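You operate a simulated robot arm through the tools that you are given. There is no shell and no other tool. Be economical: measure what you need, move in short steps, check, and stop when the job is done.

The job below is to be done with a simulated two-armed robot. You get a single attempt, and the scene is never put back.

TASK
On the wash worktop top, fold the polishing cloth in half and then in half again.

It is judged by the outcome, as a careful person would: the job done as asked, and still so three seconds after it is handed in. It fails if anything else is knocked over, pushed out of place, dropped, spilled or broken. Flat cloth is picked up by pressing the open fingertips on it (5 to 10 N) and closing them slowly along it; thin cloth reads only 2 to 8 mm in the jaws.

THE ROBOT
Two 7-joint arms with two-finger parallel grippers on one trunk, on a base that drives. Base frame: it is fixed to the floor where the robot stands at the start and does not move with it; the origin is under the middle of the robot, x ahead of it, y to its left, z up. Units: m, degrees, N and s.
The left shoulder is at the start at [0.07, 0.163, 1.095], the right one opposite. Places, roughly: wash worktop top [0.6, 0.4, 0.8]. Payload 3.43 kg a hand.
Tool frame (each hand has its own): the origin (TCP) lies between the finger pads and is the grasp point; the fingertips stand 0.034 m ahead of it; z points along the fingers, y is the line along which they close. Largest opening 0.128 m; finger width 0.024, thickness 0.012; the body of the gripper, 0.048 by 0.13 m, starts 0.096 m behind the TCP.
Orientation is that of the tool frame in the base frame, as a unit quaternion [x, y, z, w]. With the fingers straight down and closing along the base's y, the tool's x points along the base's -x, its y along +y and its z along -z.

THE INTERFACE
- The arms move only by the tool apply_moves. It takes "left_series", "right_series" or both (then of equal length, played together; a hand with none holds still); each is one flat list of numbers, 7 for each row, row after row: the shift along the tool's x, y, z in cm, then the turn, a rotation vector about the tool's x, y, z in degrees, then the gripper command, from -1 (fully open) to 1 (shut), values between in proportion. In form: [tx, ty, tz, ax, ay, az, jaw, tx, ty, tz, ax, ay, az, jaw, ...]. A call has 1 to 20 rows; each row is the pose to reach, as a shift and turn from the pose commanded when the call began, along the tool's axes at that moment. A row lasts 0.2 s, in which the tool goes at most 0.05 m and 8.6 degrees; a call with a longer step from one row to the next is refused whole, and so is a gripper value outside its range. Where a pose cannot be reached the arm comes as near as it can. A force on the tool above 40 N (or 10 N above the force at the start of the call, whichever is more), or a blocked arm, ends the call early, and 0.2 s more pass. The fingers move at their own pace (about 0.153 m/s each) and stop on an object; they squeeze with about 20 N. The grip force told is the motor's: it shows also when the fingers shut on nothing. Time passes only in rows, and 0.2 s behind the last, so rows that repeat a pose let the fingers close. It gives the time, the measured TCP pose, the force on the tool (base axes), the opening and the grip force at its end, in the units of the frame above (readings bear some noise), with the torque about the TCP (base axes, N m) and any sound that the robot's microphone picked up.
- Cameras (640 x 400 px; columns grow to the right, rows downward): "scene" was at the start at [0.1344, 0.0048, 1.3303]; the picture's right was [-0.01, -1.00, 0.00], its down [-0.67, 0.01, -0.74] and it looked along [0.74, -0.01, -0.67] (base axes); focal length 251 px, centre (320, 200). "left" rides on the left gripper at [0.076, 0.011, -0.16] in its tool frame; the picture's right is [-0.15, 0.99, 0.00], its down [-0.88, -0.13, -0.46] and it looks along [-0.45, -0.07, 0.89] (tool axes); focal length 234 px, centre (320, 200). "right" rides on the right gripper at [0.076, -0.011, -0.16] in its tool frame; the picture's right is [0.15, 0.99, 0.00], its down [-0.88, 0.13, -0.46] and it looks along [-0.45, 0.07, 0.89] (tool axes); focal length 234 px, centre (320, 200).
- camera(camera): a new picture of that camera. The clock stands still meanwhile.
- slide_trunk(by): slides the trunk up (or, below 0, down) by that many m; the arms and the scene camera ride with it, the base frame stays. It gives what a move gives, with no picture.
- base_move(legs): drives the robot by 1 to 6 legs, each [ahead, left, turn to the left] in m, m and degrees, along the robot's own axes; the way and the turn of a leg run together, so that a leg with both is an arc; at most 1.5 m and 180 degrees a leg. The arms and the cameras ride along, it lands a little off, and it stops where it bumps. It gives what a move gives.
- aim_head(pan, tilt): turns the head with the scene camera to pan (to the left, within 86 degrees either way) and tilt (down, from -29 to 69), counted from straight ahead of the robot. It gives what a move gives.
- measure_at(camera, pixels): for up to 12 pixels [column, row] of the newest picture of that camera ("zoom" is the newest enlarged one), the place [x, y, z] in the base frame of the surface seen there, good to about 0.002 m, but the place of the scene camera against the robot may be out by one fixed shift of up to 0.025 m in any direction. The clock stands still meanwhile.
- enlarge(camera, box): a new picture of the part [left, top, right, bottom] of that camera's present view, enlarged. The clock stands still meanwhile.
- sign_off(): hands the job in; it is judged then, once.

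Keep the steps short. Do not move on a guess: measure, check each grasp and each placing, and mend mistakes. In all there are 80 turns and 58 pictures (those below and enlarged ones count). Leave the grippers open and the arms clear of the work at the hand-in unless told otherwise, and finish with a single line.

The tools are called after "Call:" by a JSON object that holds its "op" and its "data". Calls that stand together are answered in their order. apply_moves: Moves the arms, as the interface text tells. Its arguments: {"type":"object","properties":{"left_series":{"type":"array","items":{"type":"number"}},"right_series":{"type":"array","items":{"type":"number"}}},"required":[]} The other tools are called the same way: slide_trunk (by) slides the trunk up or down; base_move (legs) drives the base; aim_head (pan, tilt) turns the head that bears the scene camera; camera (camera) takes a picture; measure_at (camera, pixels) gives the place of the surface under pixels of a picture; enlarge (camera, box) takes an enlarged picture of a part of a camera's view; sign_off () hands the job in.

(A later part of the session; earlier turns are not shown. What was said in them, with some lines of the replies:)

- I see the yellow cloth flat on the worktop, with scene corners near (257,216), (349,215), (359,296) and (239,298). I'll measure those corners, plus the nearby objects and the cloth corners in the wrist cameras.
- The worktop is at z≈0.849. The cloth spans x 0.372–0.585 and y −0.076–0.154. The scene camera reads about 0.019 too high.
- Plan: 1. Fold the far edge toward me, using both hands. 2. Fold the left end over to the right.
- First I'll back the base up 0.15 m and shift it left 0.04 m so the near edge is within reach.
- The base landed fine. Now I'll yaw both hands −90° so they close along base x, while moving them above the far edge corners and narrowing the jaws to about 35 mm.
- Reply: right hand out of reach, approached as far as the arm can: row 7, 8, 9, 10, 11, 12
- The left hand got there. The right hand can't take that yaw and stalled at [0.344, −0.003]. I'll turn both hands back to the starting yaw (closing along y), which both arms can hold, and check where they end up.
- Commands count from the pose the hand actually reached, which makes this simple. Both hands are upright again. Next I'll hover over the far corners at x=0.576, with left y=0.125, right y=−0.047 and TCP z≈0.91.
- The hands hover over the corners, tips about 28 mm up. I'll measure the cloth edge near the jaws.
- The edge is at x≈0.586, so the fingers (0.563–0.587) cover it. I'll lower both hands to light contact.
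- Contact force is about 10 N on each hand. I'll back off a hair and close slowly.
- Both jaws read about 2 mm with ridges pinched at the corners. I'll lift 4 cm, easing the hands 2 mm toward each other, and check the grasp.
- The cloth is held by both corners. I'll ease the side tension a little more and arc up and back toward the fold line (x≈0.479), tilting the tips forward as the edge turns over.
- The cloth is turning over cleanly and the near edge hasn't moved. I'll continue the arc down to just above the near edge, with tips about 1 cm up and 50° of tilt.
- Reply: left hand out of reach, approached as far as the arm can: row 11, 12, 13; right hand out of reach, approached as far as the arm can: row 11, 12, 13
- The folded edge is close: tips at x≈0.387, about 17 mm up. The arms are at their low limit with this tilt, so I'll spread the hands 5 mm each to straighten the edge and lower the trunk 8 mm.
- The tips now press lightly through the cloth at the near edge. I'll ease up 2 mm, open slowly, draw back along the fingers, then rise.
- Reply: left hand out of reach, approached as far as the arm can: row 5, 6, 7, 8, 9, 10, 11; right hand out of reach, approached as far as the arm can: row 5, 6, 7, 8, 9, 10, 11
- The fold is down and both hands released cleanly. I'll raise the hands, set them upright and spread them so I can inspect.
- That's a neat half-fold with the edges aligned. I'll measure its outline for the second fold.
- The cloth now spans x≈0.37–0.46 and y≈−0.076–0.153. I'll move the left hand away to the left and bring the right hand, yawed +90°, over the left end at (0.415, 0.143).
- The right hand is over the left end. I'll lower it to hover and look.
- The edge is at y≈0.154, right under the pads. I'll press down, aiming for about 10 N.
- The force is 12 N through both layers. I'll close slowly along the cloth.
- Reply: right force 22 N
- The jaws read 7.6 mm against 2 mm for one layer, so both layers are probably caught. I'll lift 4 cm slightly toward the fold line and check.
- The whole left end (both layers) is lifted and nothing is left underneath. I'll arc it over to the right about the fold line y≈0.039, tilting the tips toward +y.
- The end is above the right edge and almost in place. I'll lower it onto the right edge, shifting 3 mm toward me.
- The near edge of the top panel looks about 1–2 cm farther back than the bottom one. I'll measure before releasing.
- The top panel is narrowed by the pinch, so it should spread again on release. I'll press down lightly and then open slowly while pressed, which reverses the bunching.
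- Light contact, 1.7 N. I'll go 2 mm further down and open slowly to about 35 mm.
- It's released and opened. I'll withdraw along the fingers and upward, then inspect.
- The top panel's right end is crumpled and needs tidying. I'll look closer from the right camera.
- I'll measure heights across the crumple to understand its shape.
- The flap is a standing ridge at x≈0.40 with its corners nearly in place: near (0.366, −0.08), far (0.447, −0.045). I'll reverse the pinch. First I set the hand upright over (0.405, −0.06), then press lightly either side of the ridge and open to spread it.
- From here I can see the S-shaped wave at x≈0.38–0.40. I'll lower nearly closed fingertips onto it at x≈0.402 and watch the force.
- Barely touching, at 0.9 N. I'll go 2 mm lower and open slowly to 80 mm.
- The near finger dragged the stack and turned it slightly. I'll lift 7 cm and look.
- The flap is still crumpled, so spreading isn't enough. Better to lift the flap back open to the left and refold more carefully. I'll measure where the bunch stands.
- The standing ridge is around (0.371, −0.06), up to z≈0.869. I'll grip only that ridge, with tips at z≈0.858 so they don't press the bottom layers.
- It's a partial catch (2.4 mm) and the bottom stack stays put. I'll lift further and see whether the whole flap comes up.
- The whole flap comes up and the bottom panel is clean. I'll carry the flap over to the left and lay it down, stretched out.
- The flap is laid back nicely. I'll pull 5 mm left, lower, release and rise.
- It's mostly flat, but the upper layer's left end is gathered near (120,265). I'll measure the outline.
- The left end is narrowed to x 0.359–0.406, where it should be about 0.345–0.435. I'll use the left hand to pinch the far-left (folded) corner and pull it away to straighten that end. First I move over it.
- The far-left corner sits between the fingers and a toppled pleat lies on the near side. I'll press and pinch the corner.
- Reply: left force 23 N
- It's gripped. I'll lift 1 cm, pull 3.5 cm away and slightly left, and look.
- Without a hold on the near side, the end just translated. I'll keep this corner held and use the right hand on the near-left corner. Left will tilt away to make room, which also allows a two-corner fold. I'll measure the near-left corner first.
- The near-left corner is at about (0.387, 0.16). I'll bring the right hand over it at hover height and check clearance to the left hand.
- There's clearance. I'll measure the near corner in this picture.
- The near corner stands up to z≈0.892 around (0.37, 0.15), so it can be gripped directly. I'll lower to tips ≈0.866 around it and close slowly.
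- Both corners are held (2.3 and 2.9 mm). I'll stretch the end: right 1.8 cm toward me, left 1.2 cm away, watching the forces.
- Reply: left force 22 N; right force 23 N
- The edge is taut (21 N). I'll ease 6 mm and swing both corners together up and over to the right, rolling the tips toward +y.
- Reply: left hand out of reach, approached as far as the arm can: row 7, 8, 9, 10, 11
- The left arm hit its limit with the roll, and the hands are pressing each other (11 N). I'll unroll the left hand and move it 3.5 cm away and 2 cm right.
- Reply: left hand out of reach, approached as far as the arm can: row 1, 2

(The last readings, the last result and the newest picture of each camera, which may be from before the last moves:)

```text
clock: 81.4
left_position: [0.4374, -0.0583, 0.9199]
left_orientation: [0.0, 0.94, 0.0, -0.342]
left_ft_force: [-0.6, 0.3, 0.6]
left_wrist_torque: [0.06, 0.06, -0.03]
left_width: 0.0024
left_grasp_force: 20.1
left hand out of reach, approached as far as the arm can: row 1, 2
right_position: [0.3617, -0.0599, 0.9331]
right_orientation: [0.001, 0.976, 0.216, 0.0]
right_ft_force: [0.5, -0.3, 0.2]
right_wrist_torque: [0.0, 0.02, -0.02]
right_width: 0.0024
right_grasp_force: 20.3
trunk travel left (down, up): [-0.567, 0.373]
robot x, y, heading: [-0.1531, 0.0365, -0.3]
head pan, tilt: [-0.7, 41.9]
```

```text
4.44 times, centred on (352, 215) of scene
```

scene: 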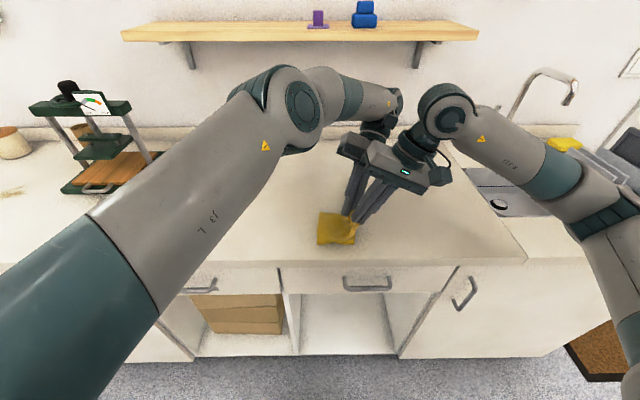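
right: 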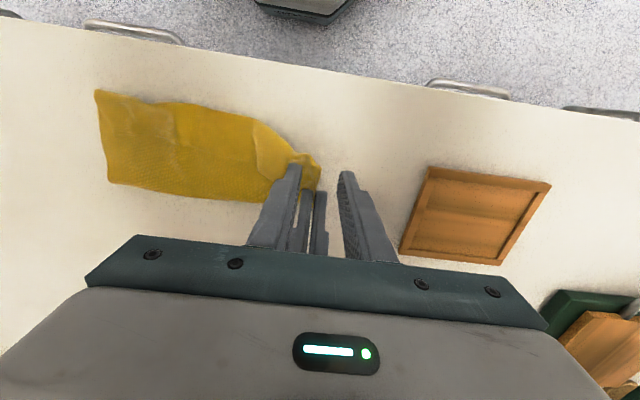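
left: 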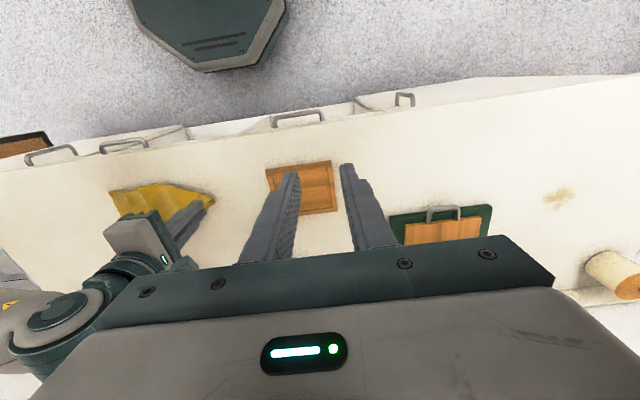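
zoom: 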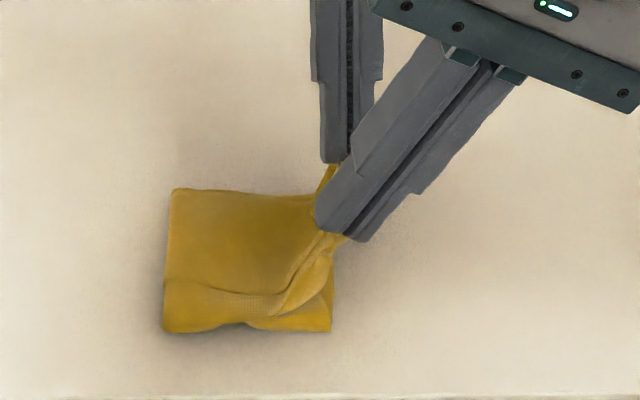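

Both corners hang over the right end with no stress. I'll lower them onto the right edge, stretching slightly.

Call:
{"op": "apply_moves", "data": {"left_series": [-0.6, -0.3, 0.3, 0, 0, 0, 1, -1.2, -0.6, 0.75, 0, 0, 0, 1, -1.8, -0.8, 1.2, 0, 0, 0, 1, -2.3, -1, 1.55, 0, 0, 0, 1, -2.75, -1, 1.87, 0, 0, 0, 1, -2.75, -1, 1.87, 0, 0, 0, 1], "right_series": [0.05, -0.8, 0.45, 0, 0, 0, 1, 0.1, -1.6, 1.0, 0, 0, 0, 1, 0.2, -2.3, 1.65, 0, 0, 0, 1, 0.3, -3, 2.25, 0, 0, 0, 1, 0.3, -3.5, 2.78, 0, 0, 0, 1, 0.3, -3.5, 2.78, 0, 0, 0, 1]}}

Call:
{"op": "enlarge", "data": {"camera": "scene", "box": [280, 170, 424, 260]}}

```text
clock: 82.8
left_position: [0.4454, -0.0683, 0.8884]
left_orientation: [0.0, 0.94, -0.001, -0.342]
left_ft_force: [-9.1, 0.4, 1.9]
left_wrist_torque: [0.07, 0.22, 0.0]
left_width: 0.0019
left_grasp_force: 20.3
right_position: [0.3596, -0.0788, 0.8943]
right_orientation: [0.001, 0.976, 0.217, -0.001]
right_ft_force: [9.4, -0.2, -0.1]
right_wrist_torque: [0.0, -0.24, -0.11]
right_width: 0.0024
right_grasp_force: 19.7
trunk travel left (down, up): [-0.567, 0.373]
robot x, y, heading: [-0.1507, 0.0389, 0.1]
head pan, tilt: [-0.7, 41.9]
```

```text
4.44 times, centred on (352, 215) of scene
```

zoom: 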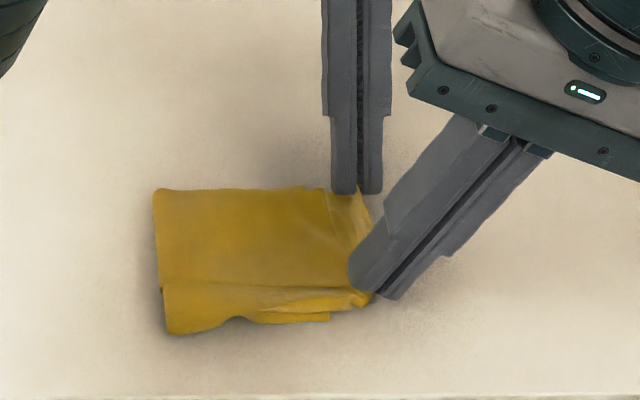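

Very flat now. I'll check how the top end lines up with the bottom end.

Call:
{"op": "measure_at", "data": {"camera": "zoom", "pixels": [[160, 195], [170, 328], [328, 318], [328, 310], [365, 300], [325, 195], [372, 285], [230, 285], [230, 318], [160, 280], [340, 245], [300, 292]]}}

```text
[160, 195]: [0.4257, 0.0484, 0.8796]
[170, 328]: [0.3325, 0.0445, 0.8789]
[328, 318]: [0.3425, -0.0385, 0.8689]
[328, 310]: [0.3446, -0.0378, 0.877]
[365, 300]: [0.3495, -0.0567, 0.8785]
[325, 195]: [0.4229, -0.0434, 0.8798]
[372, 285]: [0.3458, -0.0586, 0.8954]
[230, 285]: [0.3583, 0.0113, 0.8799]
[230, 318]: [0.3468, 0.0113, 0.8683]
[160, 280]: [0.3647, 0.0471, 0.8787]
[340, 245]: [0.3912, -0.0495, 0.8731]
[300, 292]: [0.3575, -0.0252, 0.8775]
```

The top end overshoots: top edge y≈−0.065, bottom edge −0.039, fold line 0.048. I'll lift slightly, bring the held edge 2.3 cm back left and lower, so the slack can move to the fold.

Call:
{"op": "apply_moves", "data": {"left_series": [0.64, 0, -0.77, 0, 0, 0, 1, 0.96, 0.8, -1.15, 0, 0, 0, 1, 0.96, 1.6, -1.15, 0, 0, 0, 1, 0.77, 2.3, -0.92, 0, 0, 0, 1, 0.26, 2.3, -0.31, 0, 0, 0, 1, 0.06, 2.3, -0.08, 0, 0, 0, 1, 0.06, 2.3, -0.08, 0, 0, 0, 1], "right_series": [0, 0.42, -0.91, 0, 0, 0, 1, 0, 1.36, -1.02, 0, 0, 0, 1, 0, 2.08, -0.68, 0, 0, 0, 1, 0, 2.59, -0.11, 0, 0, 0, 1, 0, 2.25, 0.61, 0, 0, 0, 1, 0, 2.13, 0.88, 0, 0, 0, 1, 0, 2.13, 0.88, 0, 0, 0, 1]}}

Call:
{"op": "enlarge", "data": {"camera": "scene", "box": [280, 170, 424, 260]}}

```text
clock: 84.4
left_position: [0.4464, -0.0453, 0.8884]
left_orientation: [-0.001, 0.94, 0.0, -0.342]
left_ft_force: [-9.6, -0.4, 1.9]
left_wrist_torque: [0.03, 0.24, -0.02]
left_width: 0.0021
left_grasp_force: 20.1
right_position: [0.3589, -0.0557, 0.8954]
right_orientation: [0.001, 0.976, 0.217, 0.0]
right_ft_force: [10.7, 0.2, -0.6]
right_wrist_torque: [0.01, -0.24, -0.12]
right_width: 0.0025
right_grasp_force: 20.1
trunk travel left (down, up): [-0.567, 0.373]
robot x, y, heading: [-0.1499, 0.043, 0.0]
head pan, tilt: [-0.7, 41.9]
```

```text
4.44 times, centred on (352, 215) of scene
```

zoom: 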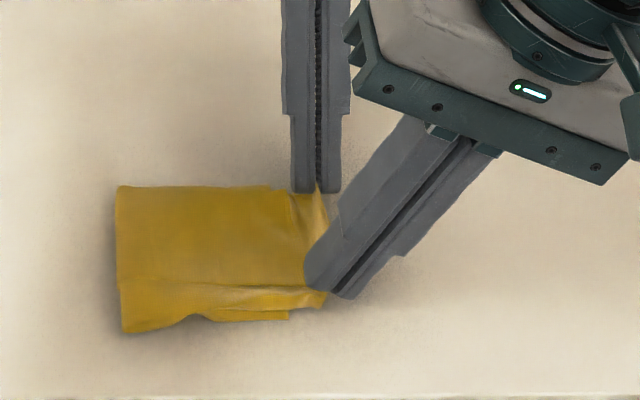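

The whole stack slid along. I'll peel the flap up higher (6 cm) so the bottom stays put, then come down 2.4 cm further left.

Call:
{"op": "apply_moves", "data": {"left_series": [1.29, 0.3, -1.53, 0, 0, 0, 1, 2.57, 1, -3.06, 0, 0, 0, 1, 3.54, 2.2, -4.21, 0, 0, 0, 1, 3.86, 3.5, -4.6, 0, 0, 0, 1, 3.54, 4, -4.21, 0, 0, 0, 1, 2.57, 4, -3.06, 0, 0, 0, 1, 1.61, 3.4, -1.92, 0, 0, 0, 1, 0.77, 2.8, -0.92, 0, 0, 0, 1, 0.19, 2.4, -0.23, 0, 0, 0, 1, 0.06, 2.4, -0.08, 0, 0, 0, 1, 0.06, 2.4, -0.08, 0, 0, 0, 1], "right_series": [0, 1.12, -1.68, 0, 0, 0, 1, 0, 2.6, -3.2, 0, 0, 0, 1, 0, 4.32, -4.05, 0, 0, 0, 1, 0, 5.71, -3.96, 0, 0, 0, 1, 0, 5.95, -3.29, 0, 0, 0, 1, 0, 5.31, -1.93, 0, 0, 0, 1, 0, 4.14, -0.83, 0, 0, 0, 1, 0, 3.05, 0.09, 0, 0, 0, 1, 0, 2.3, 0.75, 0, 0, 0, 1, 0, 2.21, 0.93, 0, 0, 0, 1, 0, 2.21, 0.93, 0, 0, 0, 1]}}

Call:
{"op": "enlarge", "data": {"camera": "scene", "box": [260, 170, 404, 260]}}

```text
clock: 86.8
left_position: [0.4452, -0.0214, 0.8908]
left_orientation: [-0.001, 0.94, -0.001, -0.342]
left_ft_force: [-9.5, 0.1, 0.7]
left_wrist_torque: [-0.01, 0.25, 0.01]
left_width: 0.0023
left_grasp_force: 19.8
right_position: [0.3577, -0.032, 0.8959]
right_orientation: [0.001, 0.976, 0.216, 0.0]
right_ft_force: [9.4, 0.0, -0.5]
right_wrist_torque: [-0.02, -0.24, -0.1]
right_width: 0.0023
right_grasp_force: 20.8
trunk travel left (down, up): [-0.567, 0.373]
robot x, y, heading: [-0.1521, 0.0372, 0.1]
head pan, tilt: [-0.7, 41.9]
```

```text
4.44 times, centred on (332, 215) of scene
```

zoom: 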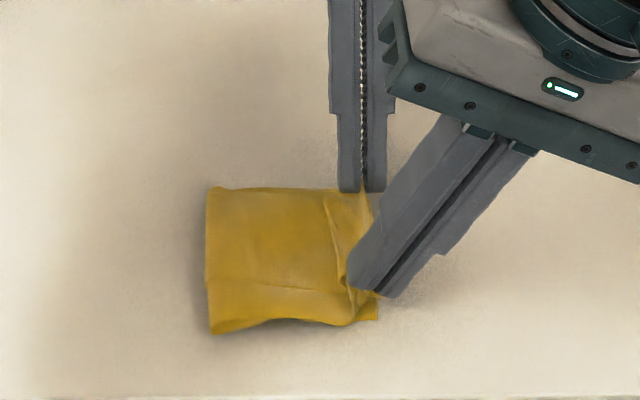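

The edges now line up, with the bottom corner at (378,318) and the top edge at about (375,295). I'll ease the tension, lower 5 mm, open gently and draw both hands back along their fingers.

Call:
{"op": "apply_moves", "data": {"left_series": [-0.05, 0, 0.3, 0, 0, 0, 1, -0.09, 0, 0.57, 0, 0, 0, 1, -0.09, 0, 0.57, 0, 0, 0, 0.95, -0.09, 0, 0.57, 0, 0, 0, 0.9, -0.09, 0, 0.57, 0, 0, 0, 0.85, -0.09, 0, 0.57, 0, 0, 0, 0.8, -0.09, 0, -0.4, 0, 0, 0, 0.8, -0.09, 0, -1.5, 0, 0, 0, 0.8, -0.09, 0, -3, 0, 0, 0, 0.8, -0.09, 0, -6, 0, 0, 0, 0.8, -0.09, 0, -9, 0, 0, 0, 0.8, -0.09, 0, -9, 0, 0, 0, 0.8], "right_series": [-0.15, -0.1, 0.22, 0, 0, 0, 1, -0.3, -0.21, 0.45, 0, 0, 0, 1, -0.3, -0.21, 0.45, 0, 0, 0, 0.95, -0.3, -0.21, 0.45, 0, 0, 0, 0.9, -0.3, -0.21, 0.45, 0, 0, 0, 0.85, -0.3, -0.21, 0.45, 0, 0, 0, 0.8, -0.3, -0.21, -0.5, 0, 0, 0, 0.8, -0.3, -0.21, -1.6, 0, 0, 0, 0.8, -0.3, -0.21, -3, 0, 0, 0, 0.8, -0.3, -0.21, -6, 0, 0, 0, 0.8, -0.3, -0.21, -9, 0, 0, 0, 0.8, -0.3, -0.21, -9, 0, 0, 0, 0.8]}}

Call:
{"op": "enlarge", "data": {"camera": "scene", "box": [270, 180, 382, 250]}}

```text
clock: 89.4
left_position: [0.4706, -0.0139, 0.9469]
left_orientation: [0.0, 0.94, -0.002, -0.342]
left_ft_force: [1.5, -0.1, 0.1]
left_wrist_torque: [0.01, 0.07, -0.03]
left_width: 0.0126
left_grasp_force: 0.0
left hand out of reach, approached as far as the arm can: row 10, 11, 12
right_position: [0.3614, -0.0727, 0.9746]
right_orientation: [0.001, 0.976, 0.216, -0.001]
right_ft_force: [0.4, -0.6, 0.2]
right_wrist_torque: [0.02, 0.01, 0.01]
right_width: 0.013
right_grasp_force: 0.0
trunk travel left (down, up): [-0.567, 0.373]
robot x, y, heading: [-0.1507, 0.0361, 0.1]
head pan, tilt: [-0.7, 41.9]
```

```text
5.71 times, centred on (326, 215) of scene
```

zoom: 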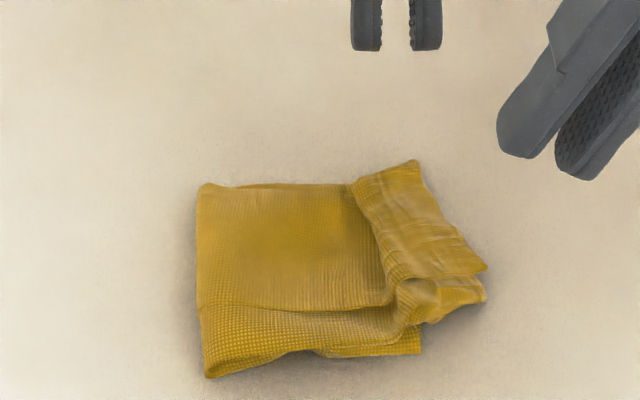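

Much better: a neat quarter shape with the end strip standing or overhanging a bit. I'll measure it.

Call:
{"op": "measure_at", "data": {"camera": "zoom", "pixels": [[200, 188], [208, 372], [418, 350], [415, 165], [484, 268], [482, 298], [355, 185], [392, 280], [435, 225], [300, 240], [380, 230], [430, 318]]}}

```text
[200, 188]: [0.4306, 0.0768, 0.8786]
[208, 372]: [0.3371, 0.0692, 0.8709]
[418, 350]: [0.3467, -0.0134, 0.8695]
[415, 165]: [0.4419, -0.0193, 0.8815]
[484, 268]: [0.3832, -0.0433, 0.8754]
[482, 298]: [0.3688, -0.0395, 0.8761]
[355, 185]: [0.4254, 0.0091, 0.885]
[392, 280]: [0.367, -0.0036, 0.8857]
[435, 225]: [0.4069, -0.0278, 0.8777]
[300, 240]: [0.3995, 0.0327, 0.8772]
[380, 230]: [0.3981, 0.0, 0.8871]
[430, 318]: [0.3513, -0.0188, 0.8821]
```

The footprint is about 0.105 × 0.12 m, a quarter of the original, and the stack is at most about 2 cm high. More handling would risk worsening it. I'll lift the arms clear, set them upright and open the grippers, then check the scene.

Call:
{"op": "apply_moves", "data": {"left_series": [3.2, 0, -3.8, 0, 0, 0, 0.8, 6.4, 0, -7.7, 0, 0, 0, 0.8, 8, 1.5, -9.6, 0, 0, 0, 0.8, 9.6, 3.5, -11.5, 0, 0, 0, 0.8, 11, 6.5, -10.4, 0, -8, 0, 0.5, 12.3, 10, -9.3, 0, -16, 0, 0.2, 13.6, 13.5, -8.2, 0, -24, 0, -0.2, 15, 17, -7, 0, -32, 0, -0.6, 15, 21, -7, 0, -40, 0, -1, 15, 21, -7, 0, -40, 0, -1, 15, 21, -7, 0, -40, 0, -1], "right_series": [0, -0.7, -2.5, 0, 0, 0, 0.8, 0, -2, -5, 5, 0, 0, 0.8, 0, -3.5, -7.5, 10, 0, 0, 0.8, 0, -5, -10, 15, 0, 0, 0.6, 0, -6.5, -11.5, 20, 0, 0, 0.3, 0, -7.5, -12.3, 25, 0, 0, 0, 0, -7.5, -12.3, 25, 0, 0, -0.5, 0, -7.5, -12.3, 25, 0, 0, -1, 0, -7.5, -12.3, 25, 0, 0, -1, 0, -7.5, -12.3, 25, 0, 0, -1, 0, -7.5, -12.3, 25, 0, 0, -1]}}

Call:
{"op": "camera", "data": {"camera": "scene"}}

Call:
{"op": "enlarge", "data": {"camera": "scene", "box": [270, 180, 382, 250]}}

```text
refused: row 2 steps farther than a row can; nothing moved
```

```text
3 pictures are left
```

scene: 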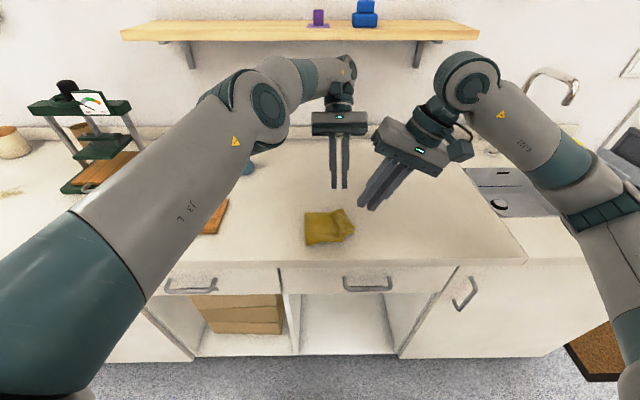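

```text
5.71 times, centred on (326, 215) of scene
```

zoom: 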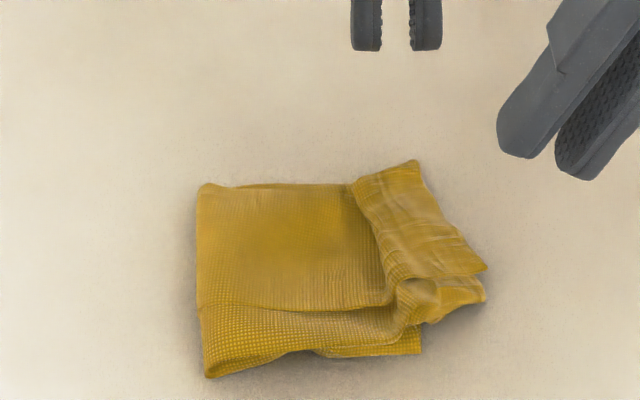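

The cloth is unchanged and stable, and everything else is in place. The move was refused for a step just over 5 cm, so I'll retract with smaller steps, moving the right hand away first.

Call:
{"op": "apply_moves", "data": {"left_series": [2.5, 0, -3, 0, 0, 0, 0.8, 5, 0, -6, 0, 0, 0, 0.8, 7.3, 1, -8.8, 0, 0, 0, 0.8, 9.6, 2.5, -11.5, 0, 0, 0, 0.8, 11, 5.5, -10.4, 0, -8, 0, 0.5, 12.3, 9, -9.3, 0, -16, 0, 0.2, 13.6, 12.5, -8.2, 0, -24, 0, -0.2, 15, 16, -7, 0, -32, 0, -0.6, 15, 19.5, -7, 0, -40, 0, -1, 15, 21, -7, 0, -40, 0, -1, 15, 21, -7, 0, -40, 0, -1], "right_series": [0, -0.7, -2.5, 0, 0, 0, 0.8, 0, -2, -5, 5, 0, 0, 0.8, 0, -3.5, -7.5, 10, 0, 0, 0.8, 0, -5, -10, 15, 0, 0, 0.6, 0, -6.5, -11.5, 20, 0, 0, 0.3, 0, -7.5, -12.3, 25, 0, 0, 0, 0, -7.5, -12.3, 25, 0, 0, -0.5, 0, -7.5, -12.3, 25, 0, 0, -1, 0, -7.5, -12.3, 25, 0, 0, -1, 0, -7.5, -12.3, 25, 0, 0, -1, 0, -7.5, -12.3, 25, 0, 0, -1]}}

Call:
{"op": "camera", "data": {"camera": "scene"}}

```text
clock: 91.8
left_position: [0.4006, 0.1974, 1.0998]
left_orientation: [-0.001, 1.0, 0.001, 0.0]
left_ft_force: [1.1, 0.6, -0.2]
left_wrist_torque: [0.0, 0.01, -0.05]
left_width: 0.1278
left_grasp_force: 0.0
left hand out of reach, approached as far as the arm can: row 1, 2, 3, 4
right_position: [0.3598, -0.1924, 1.0559]
right_orientation: [0.002, 1.0, 0.0, 0.0]
right_ft_force: [-0.5, 1.1, 0.0]
right_wrist_torque: [-0.01, -0.02, -0.02]
right_width: 0.1279
right_grasp_force: 0.1
trunk travel left (down, up): [-0.567, 0.373]
robot x, y, heading: [-0.1528, 0.04, -0.1]
head pan, tilt: [-0.7, 41.9]
```

```text
1 pictures are left
```

scene: 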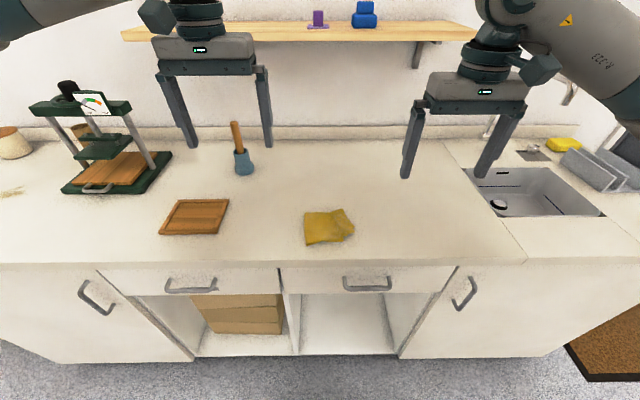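

The cloth lies folded in quarters, everything else is where it was, both grippers are open, and the arms are clear. I'm handing in.

Call:
{"op": "sign_off", "data": {}}

```text
The job is handed in.
```

The polishing cloth is folded in half twice into a roughly 0.105 × 0.12 m quarter, but its top end is creased and overhangs the layer below by about 1–3 cm.
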